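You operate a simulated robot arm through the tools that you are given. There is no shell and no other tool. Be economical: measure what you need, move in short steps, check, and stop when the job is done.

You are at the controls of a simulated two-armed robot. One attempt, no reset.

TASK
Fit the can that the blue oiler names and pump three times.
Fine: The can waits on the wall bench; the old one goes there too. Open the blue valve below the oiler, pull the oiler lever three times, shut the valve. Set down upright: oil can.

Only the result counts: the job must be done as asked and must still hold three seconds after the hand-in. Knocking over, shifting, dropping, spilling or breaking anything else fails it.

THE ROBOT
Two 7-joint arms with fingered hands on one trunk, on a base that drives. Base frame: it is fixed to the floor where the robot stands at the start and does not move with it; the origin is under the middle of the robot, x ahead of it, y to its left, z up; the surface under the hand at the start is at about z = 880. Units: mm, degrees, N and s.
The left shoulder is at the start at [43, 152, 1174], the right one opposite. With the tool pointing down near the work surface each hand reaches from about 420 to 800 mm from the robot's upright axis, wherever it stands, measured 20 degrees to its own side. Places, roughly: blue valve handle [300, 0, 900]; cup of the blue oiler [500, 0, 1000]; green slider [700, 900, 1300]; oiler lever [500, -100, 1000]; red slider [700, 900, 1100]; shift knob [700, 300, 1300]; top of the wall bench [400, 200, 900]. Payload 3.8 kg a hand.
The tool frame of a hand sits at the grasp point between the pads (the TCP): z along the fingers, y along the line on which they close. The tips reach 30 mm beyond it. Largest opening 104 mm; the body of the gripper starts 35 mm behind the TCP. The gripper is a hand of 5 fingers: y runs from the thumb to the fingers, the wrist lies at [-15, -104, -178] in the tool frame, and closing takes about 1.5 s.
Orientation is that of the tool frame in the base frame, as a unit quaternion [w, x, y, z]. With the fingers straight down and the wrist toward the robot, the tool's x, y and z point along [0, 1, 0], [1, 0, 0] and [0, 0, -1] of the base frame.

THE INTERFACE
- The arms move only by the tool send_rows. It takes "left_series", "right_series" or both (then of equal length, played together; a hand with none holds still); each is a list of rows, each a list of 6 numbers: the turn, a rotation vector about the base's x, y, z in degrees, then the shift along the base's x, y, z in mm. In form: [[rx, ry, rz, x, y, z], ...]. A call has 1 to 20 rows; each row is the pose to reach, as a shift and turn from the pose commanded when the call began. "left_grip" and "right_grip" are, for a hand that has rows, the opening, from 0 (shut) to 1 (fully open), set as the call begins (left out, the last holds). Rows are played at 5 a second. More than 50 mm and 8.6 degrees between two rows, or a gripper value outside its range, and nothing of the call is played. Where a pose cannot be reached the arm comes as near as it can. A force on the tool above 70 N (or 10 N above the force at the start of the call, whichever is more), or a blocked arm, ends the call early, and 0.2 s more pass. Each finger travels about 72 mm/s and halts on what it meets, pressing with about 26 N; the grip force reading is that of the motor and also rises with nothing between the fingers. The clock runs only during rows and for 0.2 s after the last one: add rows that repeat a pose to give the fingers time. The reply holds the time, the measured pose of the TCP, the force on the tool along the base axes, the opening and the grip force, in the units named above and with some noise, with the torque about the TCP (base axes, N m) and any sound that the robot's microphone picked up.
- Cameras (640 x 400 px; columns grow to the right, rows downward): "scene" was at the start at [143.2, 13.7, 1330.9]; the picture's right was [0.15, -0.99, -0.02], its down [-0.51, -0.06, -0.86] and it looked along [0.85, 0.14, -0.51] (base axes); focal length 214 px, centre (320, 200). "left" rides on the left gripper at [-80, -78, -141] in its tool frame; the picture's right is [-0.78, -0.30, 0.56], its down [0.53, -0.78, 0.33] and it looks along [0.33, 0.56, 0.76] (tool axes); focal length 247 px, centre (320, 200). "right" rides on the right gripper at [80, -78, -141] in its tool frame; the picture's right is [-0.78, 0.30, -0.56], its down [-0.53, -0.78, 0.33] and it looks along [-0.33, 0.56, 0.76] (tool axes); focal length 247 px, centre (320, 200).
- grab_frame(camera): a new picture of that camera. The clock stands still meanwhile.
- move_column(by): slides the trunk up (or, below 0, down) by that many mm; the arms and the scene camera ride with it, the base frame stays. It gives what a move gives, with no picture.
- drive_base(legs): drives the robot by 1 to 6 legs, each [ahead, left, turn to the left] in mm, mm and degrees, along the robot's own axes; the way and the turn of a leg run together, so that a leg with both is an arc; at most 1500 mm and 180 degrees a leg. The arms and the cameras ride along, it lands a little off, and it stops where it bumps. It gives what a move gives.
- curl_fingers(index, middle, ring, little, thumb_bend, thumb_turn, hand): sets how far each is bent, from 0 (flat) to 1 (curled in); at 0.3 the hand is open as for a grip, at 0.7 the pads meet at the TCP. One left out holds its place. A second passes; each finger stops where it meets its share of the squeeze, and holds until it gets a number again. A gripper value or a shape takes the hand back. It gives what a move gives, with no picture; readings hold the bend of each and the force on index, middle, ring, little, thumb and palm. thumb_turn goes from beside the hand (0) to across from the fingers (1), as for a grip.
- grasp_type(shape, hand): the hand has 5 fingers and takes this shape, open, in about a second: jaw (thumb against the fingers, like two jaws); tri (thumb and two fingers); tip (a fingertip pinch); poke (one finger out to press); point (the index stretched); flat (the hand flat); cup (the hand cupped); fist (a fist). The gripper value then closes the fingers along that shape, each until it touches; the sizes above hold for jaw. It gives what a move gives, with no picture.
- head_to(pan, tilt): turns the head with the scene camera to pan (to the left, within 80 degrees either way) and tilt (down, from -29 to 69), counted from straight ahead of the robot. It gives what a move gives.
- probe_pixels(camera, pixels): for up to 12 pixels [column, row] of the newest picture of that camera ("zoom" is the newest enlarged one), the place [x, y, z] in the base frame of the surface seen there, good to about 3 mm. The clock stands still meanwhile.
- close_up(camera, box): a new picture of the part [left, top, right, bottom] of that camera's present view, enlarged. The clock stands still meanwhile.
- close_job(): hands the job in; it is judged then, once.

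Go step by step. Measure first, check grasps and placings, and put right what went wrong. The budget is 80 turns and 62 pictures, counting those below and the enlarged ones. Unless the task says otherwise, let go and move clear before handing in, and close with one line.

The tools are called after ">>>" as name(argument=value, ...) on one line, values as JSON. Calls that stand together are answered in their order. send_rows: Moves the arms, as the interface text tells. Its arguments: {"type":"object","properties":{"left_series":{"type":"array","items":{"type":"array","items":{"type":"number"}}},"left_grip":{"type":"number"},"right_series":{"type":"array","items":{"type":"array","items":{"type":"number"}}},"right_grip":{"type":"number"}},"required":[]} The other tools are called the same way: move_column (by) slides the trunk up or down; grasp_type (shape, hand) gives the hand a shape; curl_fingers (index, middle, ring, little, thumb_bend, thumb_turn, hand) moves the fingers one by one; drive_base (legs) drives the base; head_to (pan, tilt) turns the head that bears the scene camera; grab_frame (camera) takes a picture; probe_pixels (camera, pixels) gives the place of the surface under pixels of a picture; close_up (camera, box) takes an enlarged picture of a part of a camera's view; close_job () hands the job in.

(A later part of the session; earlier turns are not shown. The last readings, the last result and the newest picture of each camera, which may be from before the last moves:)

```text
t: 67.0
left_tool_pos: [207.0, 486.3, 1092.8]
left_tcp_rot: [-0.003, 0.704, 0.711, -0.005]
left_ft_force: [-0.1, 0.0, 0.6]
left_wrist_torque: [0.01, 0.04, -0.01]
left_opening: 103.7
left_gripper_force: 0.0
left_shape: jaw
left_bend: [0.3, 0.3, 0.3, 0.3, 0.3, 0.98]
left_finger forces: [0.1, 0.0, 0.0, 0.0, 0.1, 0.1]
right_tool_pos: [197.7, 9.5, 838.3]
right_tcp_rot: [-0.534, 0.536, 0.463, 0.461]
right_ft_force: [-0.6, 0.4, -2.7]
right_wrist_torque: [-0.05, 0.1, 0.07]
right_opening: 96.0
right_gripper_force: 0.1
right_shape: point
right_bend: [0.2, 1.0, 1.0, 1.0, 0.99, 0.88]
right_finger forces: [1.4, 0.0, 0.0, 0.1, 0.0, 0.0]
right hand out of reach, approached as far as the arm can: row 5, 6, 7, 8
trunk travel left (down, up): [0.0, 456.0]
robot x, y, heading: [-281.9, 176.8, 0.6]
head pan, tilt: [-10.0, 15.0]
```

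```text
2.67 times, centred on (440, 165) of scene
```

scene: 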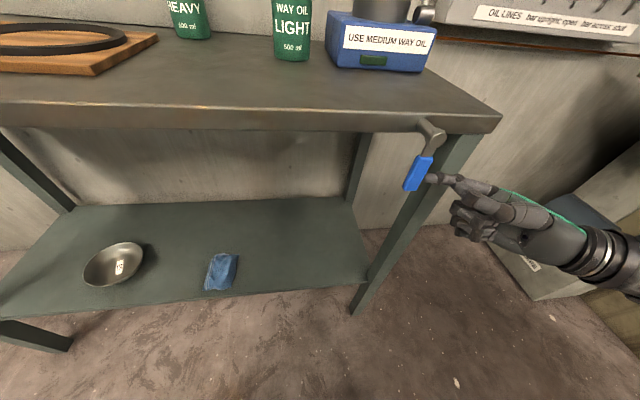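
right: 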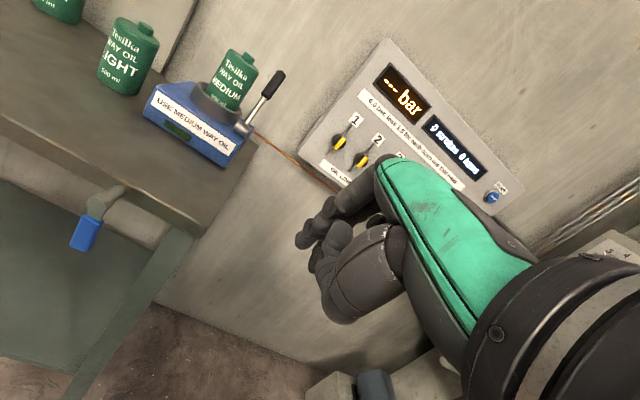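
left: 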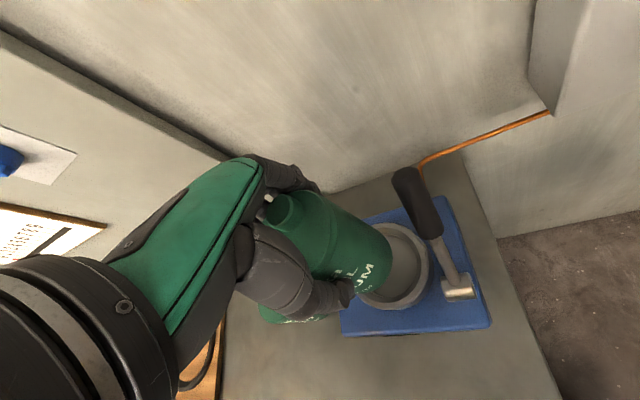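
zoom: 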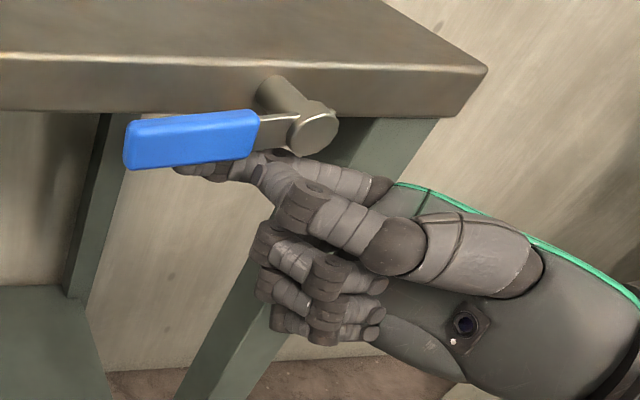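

>>> probe_pixels(camera="zoom", pixels=[[140, 122], [240, 112], [140, 165], [240, 155], [140, 144], [190, 139], [245, 132], [280, 130], [318, 130]])

>>> send_rows(right_series=[[0, 0, 0, 0, 0, 3], [0, 0, 0, 0, 0, 6], [0, 0, 0, 0, 0, 9], [0, 0, 0, 0, 0, 9]])

```text
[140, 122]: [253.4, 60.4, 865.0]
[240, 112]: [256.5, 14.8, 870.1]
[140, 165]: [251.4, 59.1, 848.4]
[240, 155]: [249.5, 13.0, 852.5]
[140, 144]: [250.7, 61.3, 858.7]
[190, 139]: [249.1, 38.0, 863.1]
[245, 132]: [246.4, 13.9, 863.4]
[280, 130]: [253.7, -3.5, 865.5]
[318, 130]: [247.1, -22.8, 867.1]
```

```text
t: 68.0
left_tool_pos: [208.3, 486.0, 1094.1]
left_tcp_rot: [-0.003, 0.704, 0.71, -0.007]
left_ft_force: [-0.8, -0.4, -0.2]
left_wrist_torque: [0.01, 0.04, -0.03]
left_opening: 103.5
left_gripper_force: 0.1
left_shape: jaw
left_bend: [0.3, 0.3, 0.3, 0.3, 0.3, 0.98]
left_finger forces: [0.0, 0.1, 0.0, 0.1, 0.0, 0.0]
right_tool_pos: [199.1, 7.4, 846.8]
right_tcp_rot: [-0.533, 0.537, 0.464, 0.461]
right_ft_force: [-0.8, 3.1, -7.8]
right_wrist_torque: [0.02, 0.42, 0.16]
right_opening: 96.2
right_gripper_force: 0.0
right_shape: point
right_bend: [0.2, 1.0, 1.0, 1.0, 0.99, 0.88]
right_finger forces: [7.4, 0.0, 0.0, 0.1, 0.0, 0.0]
trunk travel left (down, up): [0.0, 456.0]
robot x, y, heading: [-276.2, 179.6, 0.7]
head pan, tilt: [-10.0, 15.0]
```

The force rose to 7 N, so the handle is against its stop, now across. I'll withdraw the finger down and to the right, raise the trunk and turn the hand back to pointing down.

>>> send_rows(right_series=[[0, 0, 0, 0, 0, -8], [0, 0, 0, 0, 0, -20], [0, 0, 0, -5, -30, -25], [0, 0, 0, -10, -65, -25], [0, 0, 0, -20, -100, -25], [0, 0, 0, -30, -140, -25], [0, 0, 0, -45, -180, -20], [0, 0, 0, -60, -210, -20], [0, 0, 0, -60, -210, -20]])

>>> move_column(by=250)

>>> send_rows(right_series=[[-8, 0, 0, 0, -10, 5], [-16, 0, 0, 0, -20, 10], [-24, 0, 0, 0, -30, 20], [-32, 0, 0, 0, -40, 30], [-40, 0, 0, 0, -50, 40], [-48, 0, 0, 0, -60, 55], [-56, 0, 0, 0, -70, 70], [-64, 0, 0, 0, -80, 85], [-72, 0, 0, 0, -90, 100], [-80, 0, 0, 0, -100, 115], [-88, 0, 0, 0, -100, 130], [-90, 0, 0, 0, -100, 145], [-90, 0, 0, 0, -100, 145]])

>>> grab_frame(camera="scene")

```text
t: 70.0
left_tool_pos: [209.0, 486.5, 1092.7]
left_tcp_rot: [-0.003, 0.704, 0.71, -0.005]
left_ft_force: [-0.7, 0.4, -0.3]
left_wrist_torque: [0.0, -0.02, -0.03]
left_opening: 103.7
left_gripper_force: 0.1
left_shape: jaw
left_bend: [0.3, 0.3, 0.3, 0.3, 0.3, 0.98]
left_finger forces: [0.1, 0.0, 0.0, 0.0, 0.0, 0.0]
right_tool_pos: [139.8, -200.1, 827.4]
right_tcp_rot: [-0.534, 0.536, 0.463, 0.461]
right_ft_force: [0.0, -0.3, 0.1]
right_wrist_torque: [0.01, -0.02, 0.01]
right_opening: 96.3
right_gripper_force: 0.0
right_shape: point
right_bend: [0.2, 1.0, 1.0, 1.0, 0.99, 0.88]
right_finger forces: [0.1, 0.0, 0.1, 0.1, 0.1, 0.0]
trunk travel left (down, up): [0.0, 456.0]
robot x, y, heading: [-276.3, 180.0, 0.6]
head pan, tilt: [-10.0, 15.0]
```

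```text
t: 72.5
left_tool_pos: [208.3, 485.6, 1341.4]
left_tcp_rot: [-0.004, 0.704, 0.71, -0.005]
left_ft_force: [0.4, -0.3, 0.3]
left_wrist_torque: [-0.01, 0.0, -0.01]
left_opening: 103.5
left_gripper_force: 0.1
left_shape: jaw
left_bend: [0.3, 0.3, 0.3, 0.3, 0.3, 0.98]
left_finger forces: [0.0, 0.1, 0.0, 0.0, 0.0, 0.0]
right_tool_pos: [138.8, -201.0, 1077.4]
right_tcp_rot: [-0.534, 0.537, 0.463, 0.46]
right_ft_force: [-0.5, -0.2, -0.6]
right_wrist_torque: [-0.01, -0.02, 0.01]
right_opening: 95.8
right_gripper_force: 0.0
right_shape: point
right_bend: [0.2, 1.0, 1.0, 1.0, 0.99, 0.88]
right_finger forces: [0.0, 0.1, 0.0, 0.0, 0.0, 0.0]
trunk travel left (down, up): [-250.0, 206.0]
robot x, y, heading: [-279.5, 177.4, 0.5]
head pan, tilt: [-10.0, 15.0]
```

```text
t: 75.3
left_tool_pos: [207.2, 485.4, 1344.2]
left_tcp_rot: [-0.004, 0.704, 0.71, -0.006]
left_ft_force: [0.5, 0.3, 0.6]
left_wrist_torque: [0.0, 0.02, 0.0]
left_opening: 103.7
left_gripper_force: 0.0
left_shape: jaw
left_bend: [0.3, 0.3, 0.3, 0.3, 0.3, 0.98]
left_finger forces: [0.0, 0.0, 0.1, 0.0, 0.0, 0.0]
right_tool_pos: [198.7, -440.8, 1132.4]
right_tcp_rot: [0.001, 0.756, 0.654, 0.0]
right_ft_force: [-0.4, -0.3, 0.2]
right_wrist_torque: [-0.01, 0.03, -0.01]
right_opening: 96.2
right_gripper_force: 0.1
right_shape: point
right_bend: [0.2, 1.0, 1.0, 1.0, 0.99, 0.88]
right_finger forces: [0.0, 0.0, 0.0, 0.0, 0.0, 0.0]
right hand out of reach, approached as far as the arm can: row 8, 9, 10, 11, 12, 13
trunk travel left (down, up): [-250.0, 206.0]
robot x, y, heading: [-277.9, 181.3, 0.5]
head pan, tilt: [-10.0, 15.0]
```

```text
16 pictures are left
```

scene: 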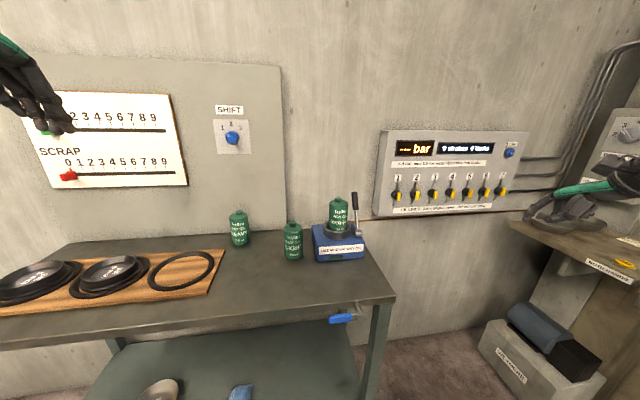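

The valve handle stays horizontal at (340,318). I'll drive to the lever position and set the right hand to jaw.

>>> drive_base(legs=[[218, -120, 0]])

>>> grasp_type(hand="right", shape="jaw")

>>> send_rows(right_series=[[0, 0, 4, 10, 35, 20], [0, 0, 8, 20, 75, 40], [0, 0, 8, 30, 115, 55], [0, 0, 8, 45, 155, 60], [0, 0, 8, 60, 195, 60], [0, 0, 8, 75, 235, 60], [0, 0, 8, 90, 275, 60], [0, 0, 8, 105, 315, 60], [0, 0, 8, 120, 355, 60], [0, 0, 8, 130, 395, 60], [0, 0, 8, 138, 430, 60], [0, 0, 8, 138, 430, 60]], right_grip=1.0)

>>> head_to(pan=-14, tilt=30)

>>> grab_frame(camera="scene")

```text
t: 77.2
left_tool_pos: [433.0, 371.3, 1344.2]
left_tcp_rot: [-0.003, 0.702, 0.712, -0.005]
left_ft_force: [0.0, 0.1, 0.3]
left_wrist_torque: [0.01, -0.02, 0.03]
left_opening: 103.9
left_gripper_force: 0.1
left_shape: jaw
left_bend: [0.3, 0.3, 0.3, 0.3, 0.3, 0.98]
left_finger forces: [0.1, 0.1, 0.1, 0.0, 0.0, 0.0]
right_tool_pos: [428.3, -555.3, 1132.9]
right_tcp_rot: [0.002, 0.753, 0.658, 0.001]
right_ft_force: [0.3, 0.5, -0.5]
right_wrist_torque: [0.01, 0.04, 0.01]
right_opening: 95.9
right_gripper_force: 0.0
right_shape: point
right_bend: [0.2, 1.0, 1.0, 1.0, 0.99, 0.88]
right_finger forces: [0.1, 0.0, 0.0, 0.0, 0.0, 0.1]
trunk travel left (down, up): [-250.0, 206.0]
robot x, y, heading: [-47.4, 55.6, 0.8]
head pan, tilt: [-10.0, 15.0]
```

```text
t: 78.1
left_tool_pos: [434.6, 370.7, 1344.3]
left_tcp_rot: [-0.003, 0.702, 0.712, -0.006]
left_ft_force: [0.3, 0.0, -1.0]
left_wrist_torque: [0.02, 0.0, 0.01]
left_opening: 103.9
left_gripper_force: 0.1
left_shape: jaw
left_bend: [0.3, 0.3, 0.3, 0.3, 0.3, 0.98]
left_finger forces: [0.0, 0.0, 0.0, 0.0, 0.0, 0.0]
right_tool_pos: [431.0, -556.6, 1131.1]
right_tcp_rot: [0.002, 0.753, 0.658, 0.0]
right_ft_force: [-0.1, 0.3, 0.1]
right_wrist_torque: [0.0, 0.03, 0.0]
right_opening: 103.8
right_gripper_force: 0.2
right_shape: jaw
right_bend: [0.3, 0.3, 0.3, 0.3, 0.3, 0.97]
right_finger forces: [0.1, 0.0, 0.0, 0.0, 0.0, 0.1]
trunk travel left (down, up): [-250.0, 206.0]
robot x, y, heading: [-52.7, 56.7, 1.0]
head pan, tilt: [-10.0, 15.0]
```

```text
t: 80.7
left_tool_pos: [436.8, 369.2, 1342.9]
left_tcp_rot: [-0.004, 0.701, 0.713, -0.006]
left_ft_force: [0.5, -0.1, 0.3]
left_wrist_torque: [0.01, 0.02, 0.01]
left_opening: 103.8
left_gripper_force: 0.1
left_shape: jaw
left_bend: [0.3, 0.3, 0.3, 0.3, 0.3, 0.98]
left_finger forces: [0.0, 0.1, 0.1, 0.0, 0.0, 0.0]
right_tool_pos: [555.0, -231.9, 1124.5]
right_tcp_rot: [-0.045, 0.632, 0.754, 0.175]
right_ft_force: [0.8, 0.7, -0.4]
right_wrist_torque: [0.01, -0.01, 0.02]
right_opening: 103.9
right_gripper_force: 0.0
right_shape: jaw
right_bend: [0.3, 0.3, 0.3, 0.3, 0.3, 0.97]
right_finger forces: [0.1, 0.0, 0.1, 0.1, 0.0, 0.1]
right hand out of reach, approached as far as the arm can: row 1, 2, 3, 4, 5, 6, 7, 8, 9, 10, 11, 12
trunk travel left (down, up): [-250.0, 206.0]
robot x, y, heading: [-49.1, 59.6, 0.8]
head pan, tilt: [-10.0, 15.0]
```

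```text
t: 81.5
left_tool_pos: [433.2, 370.4, 1343.4]
left_tcp_rot: [-0.002, 0.701, 0.713, -0.005]
left_ft_force: [-0.6, 0.6, -0.4]
left_wrist_torque: [0.04, 0.01, 0.0]
left_opening: 103.6
left_gripper_force: 0.0
left_shape: jaw
left_bend: [0.3, 0.3, 0.3, 0.3, 0.3, 0.98]
left_finger forces: [0.0, 0.0, 0.0, 0.0, 0.0, 0.0]
right_tool_pos: [552.9, -232.6, 1125.5]
right_tcp_rot: [-0.043, 0.631, 0.755, 0.175]
right_ft_force: [-1.2, -0.1, 0.2]
right_wrist_torque: [0.01, 0.0, 0.01]
right_opening: 104.1
right_gripper_force: 0.0
right_shape: jaw
right_bend: [0.3, 0.3, 0.3, 0.3, 0.3, 0.97]
right_finger forces: [0.0, 0.1, 0.0, 0.0, 0.0, 0.0]
trunk travel left (down, up): [-250.0, 206.0]
robot x, y, heading: [-46.2, 61.0, 0.9]
head pan, tilt: [-14.0, 30.0]
```

```text
15 pictures are left
```

scene: 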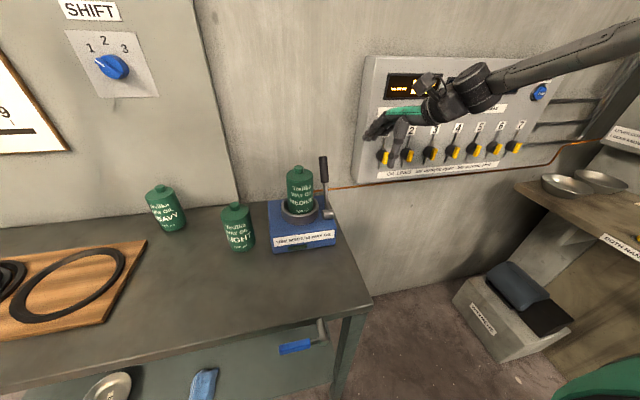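

The right arm is in an awkward elbow posture near the panel. I'll back it away to the starting-type pose, which worked before: neutral, at z≈1285.

>>> send_rows(right_series=[[0, 0, 0, -40, -5, 10], [0, 0, 0, -80, -10, 25], [-3, 1.7, -1.6, -110, -20, 45], [-6, 3.5, -3.3, -140, -30, 70], [-9, 5.3, -5, -155, -40, 95], [-12, 7, -6.6, -165, -50, 120], [-15, 8.8, -8.2, -170, -60, 140], [-18, 10.6, -9.9, -170, -70, 160], [-18, 10.6, -9.9, -170, -70, 160]])

```text
t: 83.5
left_tool_pos: [435.1, 369.7, 1343.2]
left_tcp_rot: [-0.004, 0.702, 0.713, -0.006]
left_ft_force: [0.7, -0.8, -1.0]
left_wrist_torque: [0.03, -0.02, 0.04]
left_opening: 103.8
left_gripper_force: 0.0
left_shape: jaw
left_bend: [0.3, 0.3, 0.3, 0.3, 0.3, 0.98]
left_finger forces: [0.0, 0.0, 0.0, 0.0, 0.0, 0.0]
right_tool_pos: [470.0, -464.3, 1129.8]
right_tcp_rot: [0.001, 0.689, 0.723, 0.051]
right_ft_force: [-0.1, 0.5, 0.7]
right_wrist_torque: [0.0, 0.01, 0.0]
right_opening: 104.1
right_gripper_force: 0.1
right_shape: jaw
right_bend: [0.3, 0.3, 0.3, 0.3, 0.3, 0.98]
right_finger forces: [0.0, 0.1, 0.1, 0.0, 0.0, 0.1]
right hand out of reach, approached as far as the arm can: row 3, 4, 5, 6, 7, 8, 9
trunk travel left (down, up): [-250.0, 206.0]
robot x, y, heading: [-51.0, 53.9, 1.0]
head pan, tilt: [-14.0, 30.0]
```

Still limited. I'll try going low and closer in, to the region where the neutral pose worked earlier.

>>> send_rows(right_series=[[0, 0, 0, -10, 20, -20], [0, 0, 0, -20, 45, -40], [0, 0, 0, -35, 75, -60], [0, 0, 0, -50, 105, -75], [0, 0, 0, -65, 130, -85], [0, 0, 0, -74, 151, -93], [0, 0, 0, -74, 151, -93]])

>>> head_to(pan=-35, tilt=25)

>>> grab_frame(camera="scene")

```text
t: 85.1
left_tool_pos: [433.6, 371.0, 1343.0]
left_tcp_rot: [-0.003, 0.701, 0.713, -0.005]
left_ft_force: [-0.5, -0.5, -0.3]
left_wrist_torque: [0.05, 0.02, 0.01]
left_opening: 103.8
left_gripper_force: 0.1
left_shape: jaw
left_bend: [0.3, 0.3, 0.3, 0.3, 0.3, 0.98]
left_finger forces: [0.1, 0.0, 0.1, 0.0, 0.1, 0.0]
right_tool_pos: [392.6, -318.8, 1023.2]
right_tcp_rot: [0.002, 0.687, 0.725, 0.054]
right_ft_force: [0.2, -0.9, 0.1]
right_wrist_torque: [0.0, -0.01, 0.02]
right_opening: 104.0
right_gripper_force: 0.0
right_shape: jaw
right_bend: [0.3, 0.3, 0.3, 0.3, 0.3, 0.98]
right_finger forces: [0.0, 0.0, 0.1, 0.0, 0.1, 0.1]
right hand out of reach, approached as far as the arm can: row 2, 3, 4, 5, 6, 7
trunk travel left (down, up): [-250.0, 206.0]
robot x, y, heading: [-43.3, 59.4, 1.1]
head pan, tilt: [-14.0, 30.0]
```

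```text
t: 85.9
left_tool_pos: [434.8, 371.6, 1344.2]
left_tcp_rot: [-0.003, 0.702, 0.712, -0.005]
left_ft_force: [0.1, 0.1, 0.6]
left_wrist_torque: [0.01, -0.01, 0.0]
left_opening: 103.8
left_gripper_force: 0.0
left_shape: jaw
left_bend: [0.3, 0.3, 0.3, 0.3, 0.3, 0.98]
left_finger forces: [0.1, 0.1, 0.0, 0.0, 0.0, 0.0]
right_tool_pos: [393.0, -319.1, 1024.4]
right_tcp_rot: [0.001, 0.686, 0.725, 0.055]
right_ft_force: [0.2, -1.3, 1.1]
right_wrist_torque: [-0.02, -0.01, 0.01]
right_opening: 104.1
right_gripper_force: 0.0
right_shape: jaw
right_bend: [0.3, 0.3, 0.3, 0.3, 0.3, 0.98]
right_finger forces: [0.0, 0.1, 0.1, 0.0, 0.0, 0.0]
trunk travel left (down, up): [-250.0, 206.0]
robot x, y, heading: [-53.3, 61.2, 0.8]
head pan, tilt: [-35.0, 25.0]
```

```text
14 pictures are left
```

scene: 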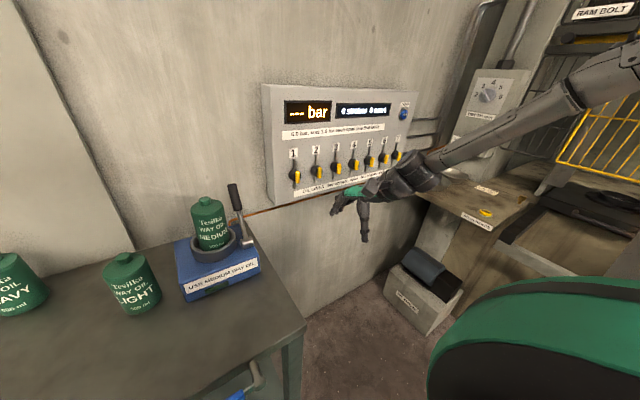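

The hand sits neutral here with the elbow out, so working lower relative to the shoulder helps. I'll raise the trunk by 150 and try approaching the lever in this posture.

>>> move_column(by=150)

>>> send_rows(right_series=[[0, 0, 0, 20, 25, 0], [0, 0, 0, 45, 50, 0], [0, 0, 0, 70, 75, 0], [0, 0, 0, 95, 100, 0], [0, 0, 0, 115, 120, 0], [0, 0, 0, 125, 135, -10], [0, 0, 0, 125, 135, -10]])

```text
t: 87.7
left_tool_pos: [434.5, 371.1, 1493.3]
left_tcp_rot: [-0.003, 0.702, 0.712, -0.006]
left_ft_force: [-0.6, -0.1, -0.3]
left_wrist_torque: [-0.03, 0.02, 0.01]
left_opening: 103.8
left_gripper_force: 0.0
left_shape: jaw
left_bend: [0.3, 0.3, 0.3, 0.3, 0.3, 0.98]
left_finger forces: [0.1, 0.0, 0.0, 0.1, 0.1, 0.0]
right_tool_pos: [395.7, -319.0, 1174.3]
right_tcp_rot: [0.001, 0.688, 0.724, 0.052]
right_ft_force: [-0.1, -0.3, -0.3]
right_wrist_torque: [-0.04, 0.03, 0.01]
right_opening: 104.1
right_gripper_force: 0.1
right_shape: jaw
right_bend: [0.3, 0.3, 0.3, 0.3, 0.3, 0.98]
right_finger forces: [0.0, 0.1, 0.1, 0.0, 0.0, 0.0]
trunk travel left (down, up): [-400.0, 56.0]
robot x, y, heading: [-53.2, 57.9, 0.7]
head pan, tilt: [-35.0, 25.0]
```

```text
t: 89.2
left_tool_pos: [433.1, 369.9, 1494.3]
left_tcp_rot: [-0.002, 0.701, 0.713, -0.006]
left_ft_force: [0.0, 1.0, -0.7]
left_wrist_torque: [0.01, 0.0, 0.03]
left_opening: 103.8
left_gripper_force: 0.0
left_shape: jaw
left_bend: [0.3, 0.3, 0.3, 0.3, 0.3, 0.98]
left_finger forces: [0.1, 0.0, 0.0, 0.0, 0.0, 0.0]
right_tool_pos: [521.9, -183.6, 1163.7]
right_tcp_rot: [0.001, 0.688, 0.724, 0.051]
right_ft_force: [-0.3, -0.2, 0.1]
right_wrist_torque: [-0.02, 0.0, 0.0]
right_opening: 104.0
right_gripper_force: 0.1
right_shape: jaw
right_bend: [0.3, 0.3, 0.3, 0.3, 0.3, 0.98]
right_finger forces: [0.1, 0.0, 0.0, 0.1, 0.0, 0.1]
right hand out of reach, approached as far as the arm can: row 1, 2, 3
trunk travel left (down, up): [-400.0, 56.0]
robot x, y, heading: [-51.1, 57.3, 0.8]
head pan, tilt: [-35.0, 25.0]
```

It reached the target. Now I'll level the hand and place it above the lever grip, which is at about (558,-87,1066), and look.

>>> send_rows(right_series=[[0, 0, 0, 15, 25, 5], [-1, 1, -1, 25, 50, 5], [-2, 2, -1.5, 32, 75, 0], [-3, 3, -2, 38, 92, -8], [-4, 4, -3, 40, 96, -8], [-4, 4, -3, 40, 96, -8]])

>>> head_to(pan=-12, tilt=38)

>>> close_up(camera="scene", box=[230, 100, 430, 280])

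```text
t: 90.7
left_tool_pos: [434.1, 370.7, 1494.3]
left_tcp_rot: [-0.002, 0.701, 0.713, -0.005]
left_ft_force: [0.2, -1.1, 0.3]
left_wrist_torque: [0.0, -0.01, -0.02]
left_opening: 103.4
left_gripper_force: 0.0
left_shape: jaw
left_bend: [0.3, 0.3, 0.3, 0.3, 0.3, 0.98]
left_finger forces: [0.0, 0.0, 0.0, 0.1, 0.0, 0.0]
right_tool_pos: [559.7, -88.9, 1155.5]
right_tcp_rot: [0.003, 0.708, 0.706, 0.001]
right_ft_force: [0.5, 0.0, 0.0]
right_wrist_torque: [0.03, 0.01, -0.01]
right_opening: 103.9
right_gripper_force: 0.0
right_shape: jaw
right_bend: [0.3, 0.3, 0.3, 0.3, 0.3, 0.98]
right_finger forces: [0.0, 0.0, 0.1, 0.0, 0.1, 0.0]
trunk travel left (down, up): [-400.0, 56.0]
robot x, y, heading: [-46.6, 54.5, 1.0]
head pan, tilt: [-35.0, 25.0]
```

```text
t: 91.5
left_tool_pos: [433.8, 371.1, 1493.4]
left_tcp_rot: [-0.002, 0.702, 0.712, -0.005]
left_ft_force: [0.4, 0.7, 0.2]
left_wrist_torque: [-0.01, -0.01, 0.02]
left_opening: 103.7
left_gripper_force: 0.1
left_shape: jaw
left_bend: [0.3, 0.3, 0.3, 0.3, 0.3, 0.98]
left_finger forces: [0.1, 0.0, 0.1, 0.1, 0.1, 0.0]
right_tool_pos: [559.3, -88.4, 1154.4]
right_tcp_rot: [0.002, 0.708, 0.706, 0.001]
right_ft_force: [0.9, 0.5, 0.5]
right_wrist_torque: [0.01, 0.01, 0.01]
right_opening: 104.1
right_gripper_force: 0.1
right_shape: jaw
right_bend: [0.3, 0.3, 0.3, 0.3, 0.3, 0.98]
right_finger forces: [0.1, 0.0, 0.0, 0.0, 0.1, 0.1]
trunk travel left (down, up): [-400.0, 56.0]
robot x, y, heading: [-50.2, 58.4, 0.9]
head pan, tilt: [-12.0, 38.0]
```

```text
2.22 times, centred on (330, 190) of scene
```

zoom: 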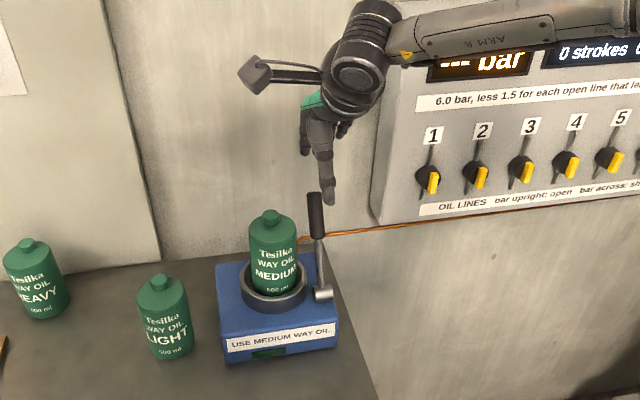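

The hand is straight above the lever. I'll lower it so the fingers go behind and the thumb in front of the black grip, then narrow to a loose cage.

>>> send_rows(right_series=[[0, 0, 0, 2, 0, -20], [0, 0, 0, 4, 0, -40], [0, 0, 0, 5, 0, -60], [0, 0, 0, 5, 0, -76], [0, 0, 0, 5, 0, -76]])

>>> send_rows(right_series=[[0, 0, 0, 0, 0, 0], [0, 0, 0, 0, 0, 0], [0, 0, 0, 0, 0, 0], [0, 0, 0, 0, 0, 0], [0, 0, 0, 0, 0, 0], [0, 0, 0, 0, 0, 0]], right_grip=0.4)

>>> close_up(camera="scene", box=[270, 120, 390, 250])

```text
t: 92.7
left_tool_pos: [434.1, 369.8, 1493.6]
left_tcp_rot: [-0.003, 0.702, 0.713, -0.005]
left_ft_force: [-0.1, -0.3, -0.1]
left_wrist_torque: [-0.01, -0.02, 0.01]
left_opening: 103.6
left_gripper_force: 0.0
left_shape: jaw
left_bend: [0.3, 0.3, 0.3, 0.3, 0.3, 0.98]
left_finger forces: [0.0, 0.0, 0.0, 0.1, 0.0, 0.1]
right_tool_pos: [550.2, -100.7, 1089.6]
right_tcp_rot: [0.001, 0.707, 0.707, 0.003]
right_ft_force: [0.1, -0.6, 0.7]
right_wrist_torque: [-0.03, -0.03, 0.03]
right_opening: 104.0
right_gripper_force: 0.1
right_shape: jaw
right_bend: [0.3, 0.3, 0.3, 0.3, 0.3, 0.98]
right_finger forces: [0.0, 0.0, 0.0, 0.0, 0.0, 0.0]
right hand out of reach, approached as far as the arm can: row 2, 3, 4, 5
trunk travel left (down, up): [-400.0, 56.0]
robot x, y, heading: [-52.7, 57.8, 0.8]
head pan, tilt: [-12.0, 38.0]
```

```text
t: 94.1
left_tool_pos: [434.6, 370.4, 1493.6]
left_tcp_rot: [-0.002, 0.701, 0.713, -0.005]
left_ft_force: [-0.4, 0.3, -0.8]
left_wrist_torque: [0.01, 0.02, 0.03]
left_opening: 103.7
left_gripper_force: 0.0
left_shape: jaw
left_bend: [0.3, 0.3, 0.3, 0.3, 0.3, 0.98]
left_finger forces: [0.0, 0.0, 0.0, 0.0, 0.0, 0.1]
right_tool_pos: [550.4, -100.3, 1088.3]
right_tcp_rot: [0.002, 0.708, 0.706, 0.003]
right_ft_force: [2.5, 0.1, 2.1]
right_wrist_torque: [-0.02, -0.04, -0.08]
right_opening: 43.5
right_gripper_force: 0.2
right_shape: jaw
right_bend: [0.74, 0.49, 0.46, 0.43, 0.72, 1.0]
right_finger forces: [2.8, 0.0, 0.1, 0.0, 0.0, 0.0]
trunk travel left (down, up): [-400.0, 56.0]
robot x, y, heading: [-51.7, 59.2, 0.7]
head pan, tilt: [-12.0, 38.0]
```

```text
3.08 times, centred on (330, 185) of scene
```

zoom: 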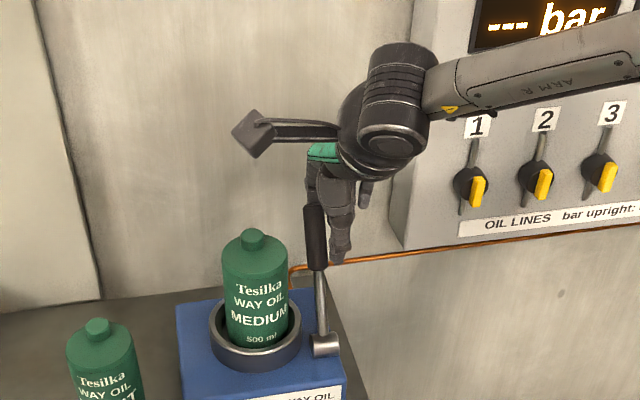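

The index hooks behind the grip at 2.8 N and the thumb is slightly to its right. I'll start pulling toward the robot along the arc.

>>> send_rows(right_series=[[0, 0, 0, -10, 2, 4], [0, 0, 0, -20, 4, 7], [0, 0, 0, -30, 6, 10], [0, 0, 0, -42, 8, 12], [0, 0, 0, -55, 10, 13], [0, 0, 0, -70, 10, 12], [0, 0, 0, -85, 10, 9], [0, 0, 0, -85, 10, 9]])

>>> close_up(camera="scene", box=[270, 120, 390, 250])

```text
t: 95.9
left_tool_pos: [433.5, 371.0, 1494.0]
left_tcp_rot: [-0.003, 0.701, 0.713, -0.006]
left_ft_force: [0.1, -0.7, 0.0]
left_wrist_torque: [0.0, 0.06, 0.02]
left_opening: 103.8
left_gripper_force: 0.0
left_shape: jaw
left_bend: [0.3, 0.3, 0.3, 0.3, 0.3, 0.98]
left_finger forces: [0.1, 0.0, 0.0, 0.0, 0.0, 0.0]
right_tool_pos: [467.1, -90.3, 1097.9]
right_tcp_rot: [0.0, 0.707, 0.707, 0.003]
right_ft_force: [3.9, 1.5, 4.4]
right_wrist_torque: [0.02, -0.23, 0.03]
right_opening: 44.3
right_gripper_force: 0.1
right_shape: jaw
right_bend: [0.74, 0.49, 0.46, 0.43, 0.72, 1.0]
right_finger forces: [4.3, 0.5, 0.0, 0.0, 0.0, 0.0]
trunk travel left (down, up): [-400.0, 56.0]
robot x, y, heading: [-48.5, 58.1, 0.7]
head pan, tilt: [-12.0, 38.0]
```

```text
3.08 times, centred on (330, 185) of scene
```

zoom: 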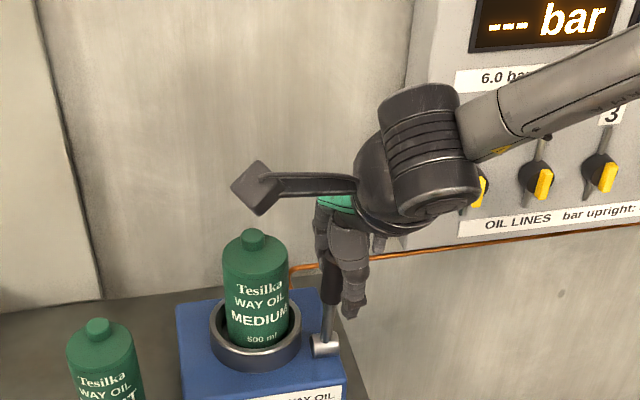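

The lever follows at about 4 N. I'll keep pulling down along the arc until it meets its stop.

>>> send_rows(right_series=[[0, 0, 0, -12, 0, -4], [0, 0, 0, -24, 0, -9], [0, 0, 0, -36, 0, -16], [0, 0, 0, -48, 0, -24], [0, 0, 0, -58, 0, -33], [0, 0, 0, -68, 0, -43], [0, 0, 0, -76, 0, -54], [0, 0, 0, -76, 0, -54]])

>>> close_up(camera="scene", box=[270, 120, 390, 250])

```text
t: 97.7
left_tool_pos: [436.9, 371.1, 1492.8]
left_tcp_rot: [-0.004, 0.701, 0.713, -0.007]
left_ft_force: [0.2, 0.3, -0.6]
left_wrist_torque: [-0.01, 0.0, -0.01]
left_opening: 103.8
left_gripper_force: 0.0
left_shape: jaw
left_bend: [0.3, 0.3, 0.3, 0.3, 0.3, 0.98]
left_finger forces: [0.1, 0.1, 0.0, 0.0, 0.1, 0.0]
right_tool_pos: [399.7, -86.3, 1050.8]
right_tcp_rot: [0.01, 0.709, 0.705, 0.01]
right_ft_force: [31.6, -0.5, 45.7]
right_wrist_torque: [-0.13, -0.65, -0.39]
right_opening: 51.1
right_gripper_force: 0.0
right_shape: jaw
right_bend: [0.74, 0.44, 0.46, 0.43, 0.72, 1.0]
right_finger forces: [43.4, 24.6, 0.0, 0.0, 0.0, 0.0]
trunk travel left (down, up): [-400.0, 56.0]
robot x, y, heading: [-45.6, 61.1, 1.2]
head pan, tilt: [-12.0, 38.0]
```

```text
3.08 times, centred on (330, 185) of scene
```

zoom: 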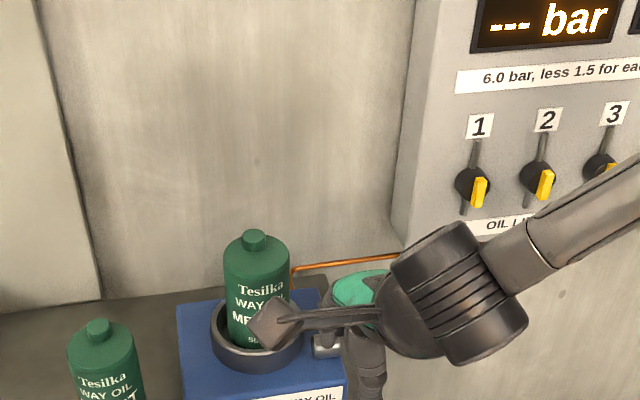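

The stop was reached, with force up to about 55 N. I'll return along the same arc and see whether the lever springs back or the thumb pushes it.

>>> send_rows(right_series=[[0, 0, 0, 10, 0, 12], [0, 0, 0, 20, 0, 24], [0, 0, 0, 32, 0, 33], [0, 0, 0, 44, 0, 41], [0, 0, 0, 56, 0, 47], [0, 0, 0, 68, 0, 52], [0, 0, 0, 80, 0, 56], [0, 0, 0, 94, 0, 59], [0, 0, 0, 108, 0, 60], [0, 0, 0, 122, -2, 58], [0, 0, 0, 136, -4, 55], [0, 0, 0, 150, -6, 50], [0, 0, 0, 160, -8, 45], [0, 0, 0, 160, -8, 45]])

>>> close_up(camera="scene", box=[270, 100, 510, 250])

```text
t: 100.7
left_tool_pos: [434.7, 365.6, 1494.1]
left_tcp_rot: [-0.004, 0.702, 0.712, -0.004]
left_ft_force: [0.5, 0.3, -0.8]
left_wrist_torque: [0.07, 0.01, 0.0]
left_opening: 104.0
left_gripper_force: 0.0
left_shape: jaw
left_bend: [0.3, 0.3, 0.3, 0.3, 0.3, 0.98]
left_finger forces: [0.0, 0.1, 0.0, 0.0, 0.0, 0.1]
right_tool_pos: [550.6, -104.2, 1091.5]
right_tcp_rot: [0.002, 0.708, 0.706, 0.006]
right_ft_force: [1.9, -0.3, 1.7]
right_wrist_torque: [0.01, -0.05, -0.1]
right_opening: 42.7
right_gripper_force: 0.0
right_shape: jaw
right_bend: [0.74, 0.49, 0.46, 0.43, 0.72, 1.0]
right_finger forces: [2.6, 0.0, 0.0, 0.0, 0.0, 0.0]
trunk travel left (down, up): [-400.0, 56.0]
robot x, y, heading: [-50.9, 54.6, 0.9]
head pan, tilt: [-12.0, 38.0]
```

```text
2.67 times, centred on (390, 175) of scene
```

zoom: 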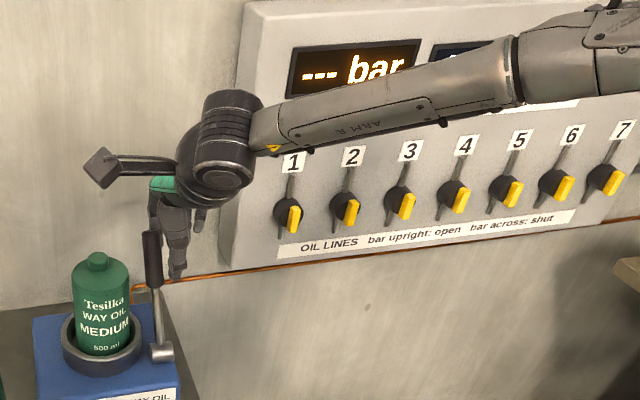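

The index still touches at 2.6 N, so the lever is spring-returned but my finger holds it slightly off its rest. I'll open the hand, lift clear and check the lever and the display.

>>> send_rows(right_series=[[0, 0, 0, 0, 0, 0], [0, 0, 0, 0, 0, 0], [0, 0, 0, 0, 0, 0], [0, 0, 0, 0, 0, 0], [0, 0, 0, 0, 0, 0], [0, 0, 0, 0, 0, 25], [0, 0, 0, 0, 4, 50], [0, 0, 0, 8, 14, 65], [0, 0, 0, 8, 14, 65]], right_grip=1.0)

>>> grab_frame(camera="scene")

>>> probe_pixels(camera="scene", pixels=[[326, 192], [327, 200], [328, 207], [329, 220]])

```text
t: 102.7
left_tool_pos: [434.2, 370.0, 1493.2]
left_tcp_rot: [-0.004, 0.701, 0.713, -0.005]
left_ft_force: [-0.1, 0.1, 0.0]
left_wrist_torque: [-0.03, 0.0, -0.02]
left_opening: 103.8
left_gripper_force: 0.1
left_shape: jaw
left_bend: [0.3, 0.3, 0.3, 0.3, 0.3, 0.98]
left_finger forces: [0.0, 0.0, 0.0, 0.0, 0.1, 0.0]
right_tool_pos: [557.3, -85.5, 1153.9]
right_tcp_rot: [0.002, 0.708, 0.706, 0.001]
right_ft_force: [0.1, 0.0, 0.4]
right_wrist_torque: [-0.01, -0.01, 0.01]
right_opening: 103.6
right_gripper_force: 0.1
right_shape: jaw
right_bend: [0.3, 0.3, 0.3, 0.3, 0.3, 0.98]
right_finger forces: [0.1, 0.0, 0.0, 0.0, 0.1, 0.1]
trunk travel left (down, up): [-400.0, 56.0]
robot x, y, heading: [-49.1, 56.0, 1.0]
head pan, tilt: [-12.0, 38.0]
```

```text
8 pictures are left
```

scene: 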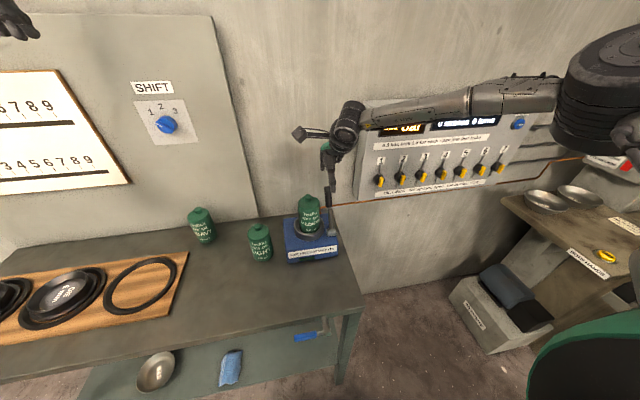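

```text
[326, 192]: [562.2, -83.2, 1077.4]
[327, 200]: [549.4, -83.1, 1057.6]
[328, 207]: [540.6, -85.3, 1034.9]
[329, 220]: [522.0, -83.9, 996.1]
```

>>> close_up(camera="scene", box=[280, 110, 520, 270])

```text
2.50 times, centred on (400, 190) of scene
```

zoom: 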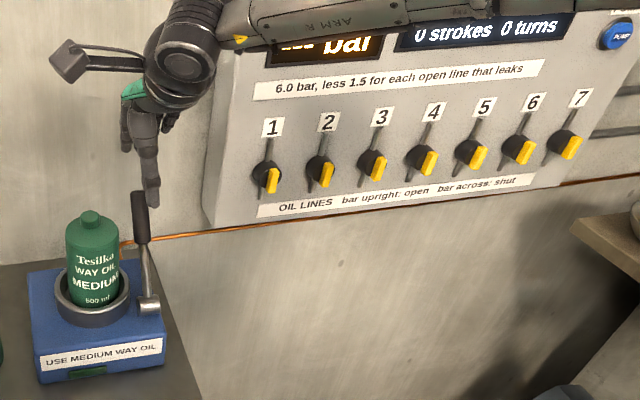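

The display still shows 0 strokes, which may or may not be linked to this lever. I'll make the second pull a bit fuller and read the display while the lever is down.

>>> send_rows(right_series=[[0, 0, 0, -3, -8, -20], [0, 0, 0, -7, -12, -45], [0, 0, 0, -7, -12, -66], [0, 0, 0, -7, -12, -66]])

>>> send_rows(right_series=[[0, 0, 0, 0, 0, 0], [0, 0, 0, 0, 0, 0], [0, 0, 0, 0, 0, 0], [0, 0, 0, 0, 0, 0], [0, 0, 0, -12, 2, 4], [0, 0, 0, -25, 4, 7], [0, 0, 0, -40, 6, 11], [0, 0, 0, -55, 10, 13], [0, 0, 0, -70, 10, 12], [0, 0, 0, -85, 10, 9], [0, 0, 0, -99, 10, 4], [0, 0, 0, -113, 10, -2], [0, 0, 0, -127, 10, -11], [0, 0, 0, -138, 10, -20], [0, 0, 0, -148, 10, -30], [0, 0, 0, -156, 10, -41], [0, 0, 0, -161, 10, -49], [0, 0, 0, -165, 10, -53], [0, 0, 0, -167, 10, -56], [0, 0, 0, -167, 10, -56]], right_grip=0.4)

>>> close_up(camera="scene", box=[280, 110, 520, 270])

```text
t: 103.7
left_tool_pos: [433.2, 370.8, 1493.7]
left_tcp_rot: [-0.003, 0.702, 0.713, -0.005]
left_ft_force: [-0.2, -0.3, 0.0]
left_wrist_torque: [-0.05, 0.01, 0.03]
left_opening: 103.4
left_gripper_force: 0.2
left_shape: jaw
left_bend: [0.3, 0.3, 0.3, 0.3, 0.3, 0.98]
left_finger forces: [0.1, 0.0, 0.0, 0.0, 0.0, 0.1]
right_tool_pos: [548.0, -99.0, 1088.3]
right_tcp_rot: [0.002, 0.708, 0.706, 0.003]
right_ft_force: [-0.4, 0.2, -0.3]
right_wrist_torque: [-0.01, -0.02, 0.02]
right_opening: 103.9
right_gripper_force: 0.0
right_shape: jaw
right_bend: [0.3, 0.3, 0.3, 0.3, 0.3, 0.98]
right_finger forces: [0.0, 0.0, 0.0, 0.0, 0.0, 0.1]
right hand out of reach, approached as far as the arm can: row 3, 4
trunk travel left (down, up): [-400.0, 56.0]
robot x, y, heading: [-52.3, 58.7, 1.1]
head pan, tilt: [-12.0, 38.0]
```

```text
t: 107.5
left_tool_pos: [436.5, 371.6, 1494.1]
left_tcp_rot: [-0.003, 0.701, 0.713, -0.005]
left_ft_force: [0.6, 0.8, -0.6]
left_wrist_torque: [0.05, -0.01, 0.02]
left_opening: 103.6
left_gripper_force: 0.0
left_shape: jaw
left_bend: [0.3, 0.3, 0.3, 0.3, 0.3, 0.98]
left_finger forces: [0.0, 0.0, 0.1, 0.0, 0.0, 0.1]
right_tool_pos: [401.8, -85.9, 1051.5]
right_tcp_rot: [0.017, 0.707, 0.707, 0.019]
right_ft_force: [11.1, 4.7, 15.3]
right_wrist_torque: [-0.63, -0.27, -0.16]
right_opening: 48.2
right_gripper_force: 0.1
right_shape: jaw
right_bend: [0.74, 0.44, 0.48, 0.44, 0.72, 1.0]
right_finger forces: [31.9, 27.3, 0.1, 0.0, 0.0, 0.1]
trunk travel left (down, up): [-400.0, 56.0]
robot x, y, heading: [-50.2, 57.1, 1.1]
head pan, tilt: [-12.0, 38.0]
stopped in row 18 (right hand): the force on the tool passed its limit at 72 N (the readings are from after the stop); the commanded pose is now the measured one
```

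```text
2.50 times, centred on (400, 190) of scene
```

zoom: 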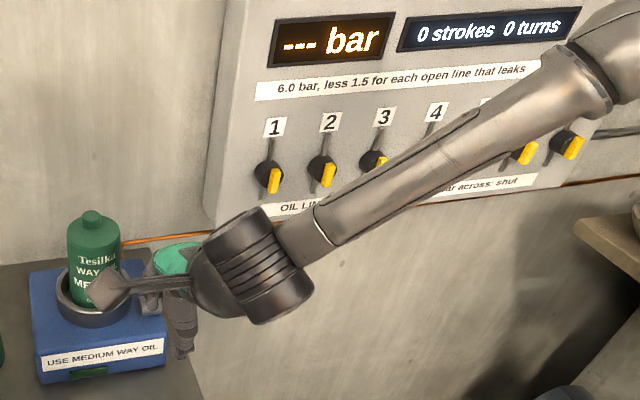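

That is the hard stop at 72 N, so the pull is full. Before going on I'll check the valve handle's angle by probing the last full scene picture, which costs no new picture, and the panel too.

>>> probe_pixels(camera="scene", pixels=[[296, 339], [300, 338], [306, 337], [312, 336], [316, 334], [321, 332], [324, 328], [324, 320]])

>>> send_rows(right_series=[[0, 0, 0, 10, 0, 12], [0, 0, 0, 20, 0, 24], [0, 0, 0, 32, 0, 33], [0, 0, 0, 44, 0, 41], [0, 0, 0, 56, 0, 47], [0, 0, 0, 68, 0, 52], [0, 0, 0, 80, 0, 56], [0, 0, 0, 94, 0, 59], [0, 0, 0, 108, 0, 60], [0, 0, 0, 122, -2, 58], [0, 0, 0, 136, -4, 55], [0, 0, 0, 150, -6, 50], [0, 0, 0, 156, -8, 45], [0, 0, 0, 156, -8, 45]])

>>> send_rows(right_series=[[0, 0, 0, 0, 0, 0], [0, 0, 0, 0, 0, 0], [0, 0, 0, 0, 0, 0], [0, 0, 0, 0, 0, 0], [0, 0, 0, 0, 0, 0], [0, 0, 0, 0, 0, 0]], right_grip=1.0)

```text
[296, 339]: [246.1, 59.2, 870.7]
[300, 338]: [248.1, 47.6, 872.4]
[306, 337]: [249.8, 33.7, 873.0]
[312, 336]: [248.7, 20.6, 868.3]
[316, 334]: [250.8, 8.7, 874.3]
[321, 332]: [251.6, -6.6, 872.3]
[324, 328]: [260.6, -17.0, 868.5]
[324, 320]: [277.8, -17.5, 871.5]
```

```text
t: 110.5
left_tool_pos: [435.1, 371.5, 1493.3]
left_tcp_rot: [-0.003, 0.701, 0.713, -0.006]
left_ft_force: [0.1, -0.2, 0.3]
left_wrist_torque: [-0.02, 0.04, -0.05]
left_opening: 103.9
left_gripper_force: 0.0
left_shape: jaw
left_bend: [0.3, 0.3, 0.3, 0.3, 0.3, 0.98]
left_finger forces: [0.1, 0.1, 0.0, 0.0, 0.0, 0.1]
right_tool_pos: [552.8, -96.4, 1096.6]
right_tcp_rot: [0.015, 0.708, 0.705, 0.015]
right_ft_force: [2.2, -1.5, -0.1]
right_wrist_torque: [-0.01, -0.03, -0.08]
right_opening: 42.8
right_gripper_force: 0.1
right_shape: jaw
right_bend: [0.74, 0.49, 0.46, 0.44, 0.72, 1.0]
right_finger forces: [2.1, 0.1, 0.0, 0.0, 0.1, 0.1]
trunk travel left (down, up): [-400.0, 56.0]
robot x, y, heading: [-47.3, 59.4, 0.8]
head pan, tilt: [-12.0, 38.0]
```

```text
t: 111.8
left_tool_pos: [434.4, 371.1, 1494.5]
left_tcp_rot: [-0.003, 0.701, 0.713, -0.005]
left_ft_force: [0.4, -0.2, -0.2]
left_wrist_torque: [0.02, 0.0, 0.02]
left_opening: 103.9
left_gripper_force: 0.0
left_shape: jaw
left_bend: [0.3, 0.3, 0.3, 0.3, 0.3, 0.98]
left_finger forces: [0.1, 0.0, 0.1, 0.0, 0.0, 0.1]
right_tool_pos: [551.6, -96.3, 1094.6]
right_tcp_rot: [0.014, 0.708, 0.706, 0.016]
right_ft_force: [0.2, -0.6, 0.5]
right_wrist_torque: [0.0, -0.01, -0.01]
right_opening: 104.0
right_gripper_force: 0.0
right_shape: jaw
right_bend: [0.3, 0.3, 0.3, 0.3, 0.3, 0.98]
right_finger forces: [0.0, 0.0, 0.0, 0.0, 0.0, 0.0]
trunk travel left (down, up): [-400.0, 56.0]
robot x, y, heading: [-48.3, 59.3, 1.4]
head pan, tilt: [-12.0, 38.0]
```

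The valve handle is level at 90°. That makes two full strokes, with the lever released each time. Now the third.

>>> send_rows(right_series=[[0, 0, 0, -2, 0, -5], [0, 0, 0, -2, 0, -5], [0, 0, 0, -2, 0, -5], [0, 0, 0, -2, 0, -5], [0, 0, 0, -14, 2, -2], [0, 0, 0, -27, 4, 2], [0, 0, 0, -42, 6, 6], [0, 0, 0, -57, 8, 8], [0, 0, 0, -72, 10, 7], [0, 0, 0, -87, 10, 4], [0, 0, 0, -101, 10, -1], [0, 0, 0, -115, 10, -7], [0, 0, 0, -129, 10, -16], [0, 0, 0, -140, 10, -25], [0, 0, 0, -150, 10, -35], [0, 0, 0, -157, 10, -45], [0, 0, 0, -161, 10, -52], [0, 0, 0, -164, 10, -55], [0, 0, 0, -164, 10, -55]], right_grip=0.4)

>>> send_rows(right_series=[[0, 0, 0, 10, 0, 12], [0, 0, 0, 20, 0, 24], [0, 0, 0, 32, 0, 33], [0, 0, 0, 44, 0, 41], [0, 0, 0, 56, 0, 47], [0, 0, 0, 68, 0, 52], [0, 0, 0, 80, 0, 56], [0, 0, 0, 94, 0, 59], [0, 0, 0, 108, 0, 60], [0, 0, 0, 122, -2, 58], [0, 0, 0, 136, -4, 55], [0, 0, 0, 150, -6, 50], [0, 0, 0, 156, -8, 45], [0, 0, 0, 156, -8, 45]])

>>> send_rows(right_series=[[0, 0, 0, 0, 0, 0], [0, 0, 0, 0, 0, 0], [0, 0, 0, 0, 0, 0], [0, 0, 0, 0, 0, 0], [0, 0, 0, 0, 0, 0], [0, 0, 0, 0, 0, 30], [0, 0, 0, 0, 0, 65], [0, 0, 0, -10, -20, 75], [0, 0, 0, -25, -60, 75], [0, 0, 0, -45, -95, 70], [0, 0, 0, -65, -130, 70], [0, 0, 0, -85, -160, 70], [0, 0, 0, -85, -160, 70]], right_grip=1.0)

>>> grab_frame(camera="scene")

```text
t: 115.8
left_tool_pos: [435.6, 372.9, 1493.7]
left_tcp_rot: [-0.002, 0.702, 0.712, -0.006]
left_ft_force: [0.2, 0.0, -0.2]
left_wrist_torque: [0.01, 0.02, -0.02]
left_opening: 103.8
left_gripper_force: 0.1
left_shape: jaw
left_bend: [0.3, 0.3, 0.3, 0.3, 0.3, 0.98]
left_finger forces: [0.0, 0.1, 0.1, 0.0, 0.0, 0.1]
right_tool_pos: [399.7, -84.2, 1048.5]
right_tcp_rot: [0.025, 0.708, 0.705, 0.027]
right_ft_force: [31.4, -2.2, 54.8]
right_wrist_torque: [-0.45, -1.05, -0.22]
right_opening: 54.6
right_gripper_force: 0.0
right_shape: jaw
right_bend: [0.74, 0.35, 0.46, 0.43, 0.72, 1.0]
right_finger forces: [28.4, 45.7, 0.0, 0.1, 0.0, 0.1]
trunk travel left (down, up): [-400.0, 56.0]
robot x, y, heading: [-46.5, 56.0, 0.9]
head pan, tilt: [-12.0, 38.0]
```

```text
t: 118.8
left_tool_pos: [433.8, 373.2, 1493.4]
left_tcp_rot: [-0.002, 0.701, 0.713, -0.006]
left_ft_force: [0.2, 0.5, -0.4]
left_wrist_torque: [0.0, 0.0, 0.01]
left_opening: 103.9
left_gripper_force: 0.0
left_shape: jaw
left_bend: [0.3, 0.3, 0.3, 0.3, 0.3, 0.98]
left_finger forces: [0.1, 0.0, 0.1, 0.0, 0.1, 0.0]
right_tool_pos: [544.0, -89.2, 1084.5]
right_tcp_rot: [0.012, 0.705, 0.709, 0.014]
right_ft_force: [-12.5, 9.7, -20.0]
right_wrist_torque: [-0.67, 0.95, 0.62]
right_opening: 38.6
right_gripper_force: 0.2
right_shape: jaw
right_bend: [0.74, 0.56, 0.46, 0.43, 0.72, 1.0]
right_finger forces: [31.9, 27.1, 0.1, 0.0, 0.0, 0.0]
trunk travel left (down, up): [-400.0, 56.0]
robot x, y, heading: [-46.0, 57.6, 0.9]
head pan, tilt: [-12.0, 38.0]
```

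```text
t: 121.7
left_tool_pos: [433.9, 371.4, 1493.7]
left_tcp_rot: [-0.003, 0.702, 0.712, -0.006]
left_ft_force: [-0.3, -0.8, 0.3]
left_wrist_torque: [0.02, 0.0, 0.04]
left_opening: 103.8
left_gripper_force: 0.0
left_shape: jaw
left_bend: [0.3, 0.3, 0.3, 0.3, 0.3, 0.98]
left_finger forces: [0.0, 0.0, 0.0, 0.0, 0.1, 0.1]
right_tool_pos: [459.0, -252.9, 1155.1]
right_tcp_rot: [0.014, 0.708, 0.706, 0.016]
right_ft_force: [1.1, -0.7, -0.8]
right_wrist_torque: [-0.02, -0.01, 0.0]
right_opening: 103.6
right_gripper_force: 0.1
right_shape: jaw
right_bend: [0.3, 0.3, 0.3, 0.3, 0.3, 0.98]
right_finger forces: [0.1, 0.0, 0.1, 0.0, 0.1, 0.0]
trunk travel left (down, up): [-400.0, 56.0]
robot x, y, heading: [-49.6, 59.5, 1.1]
head pan, tilt: [-12.0, 38.0]
```

```text
5 pictures are left
```

scene: 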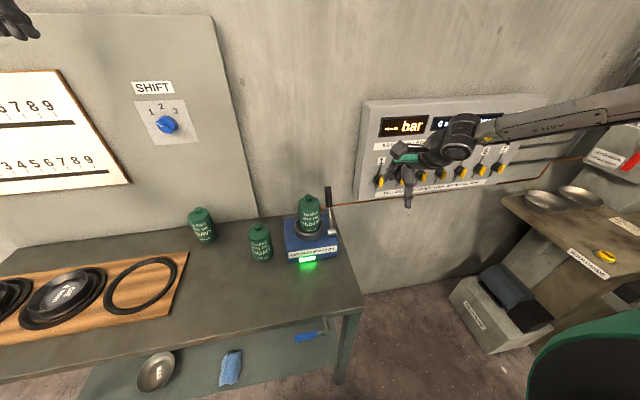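

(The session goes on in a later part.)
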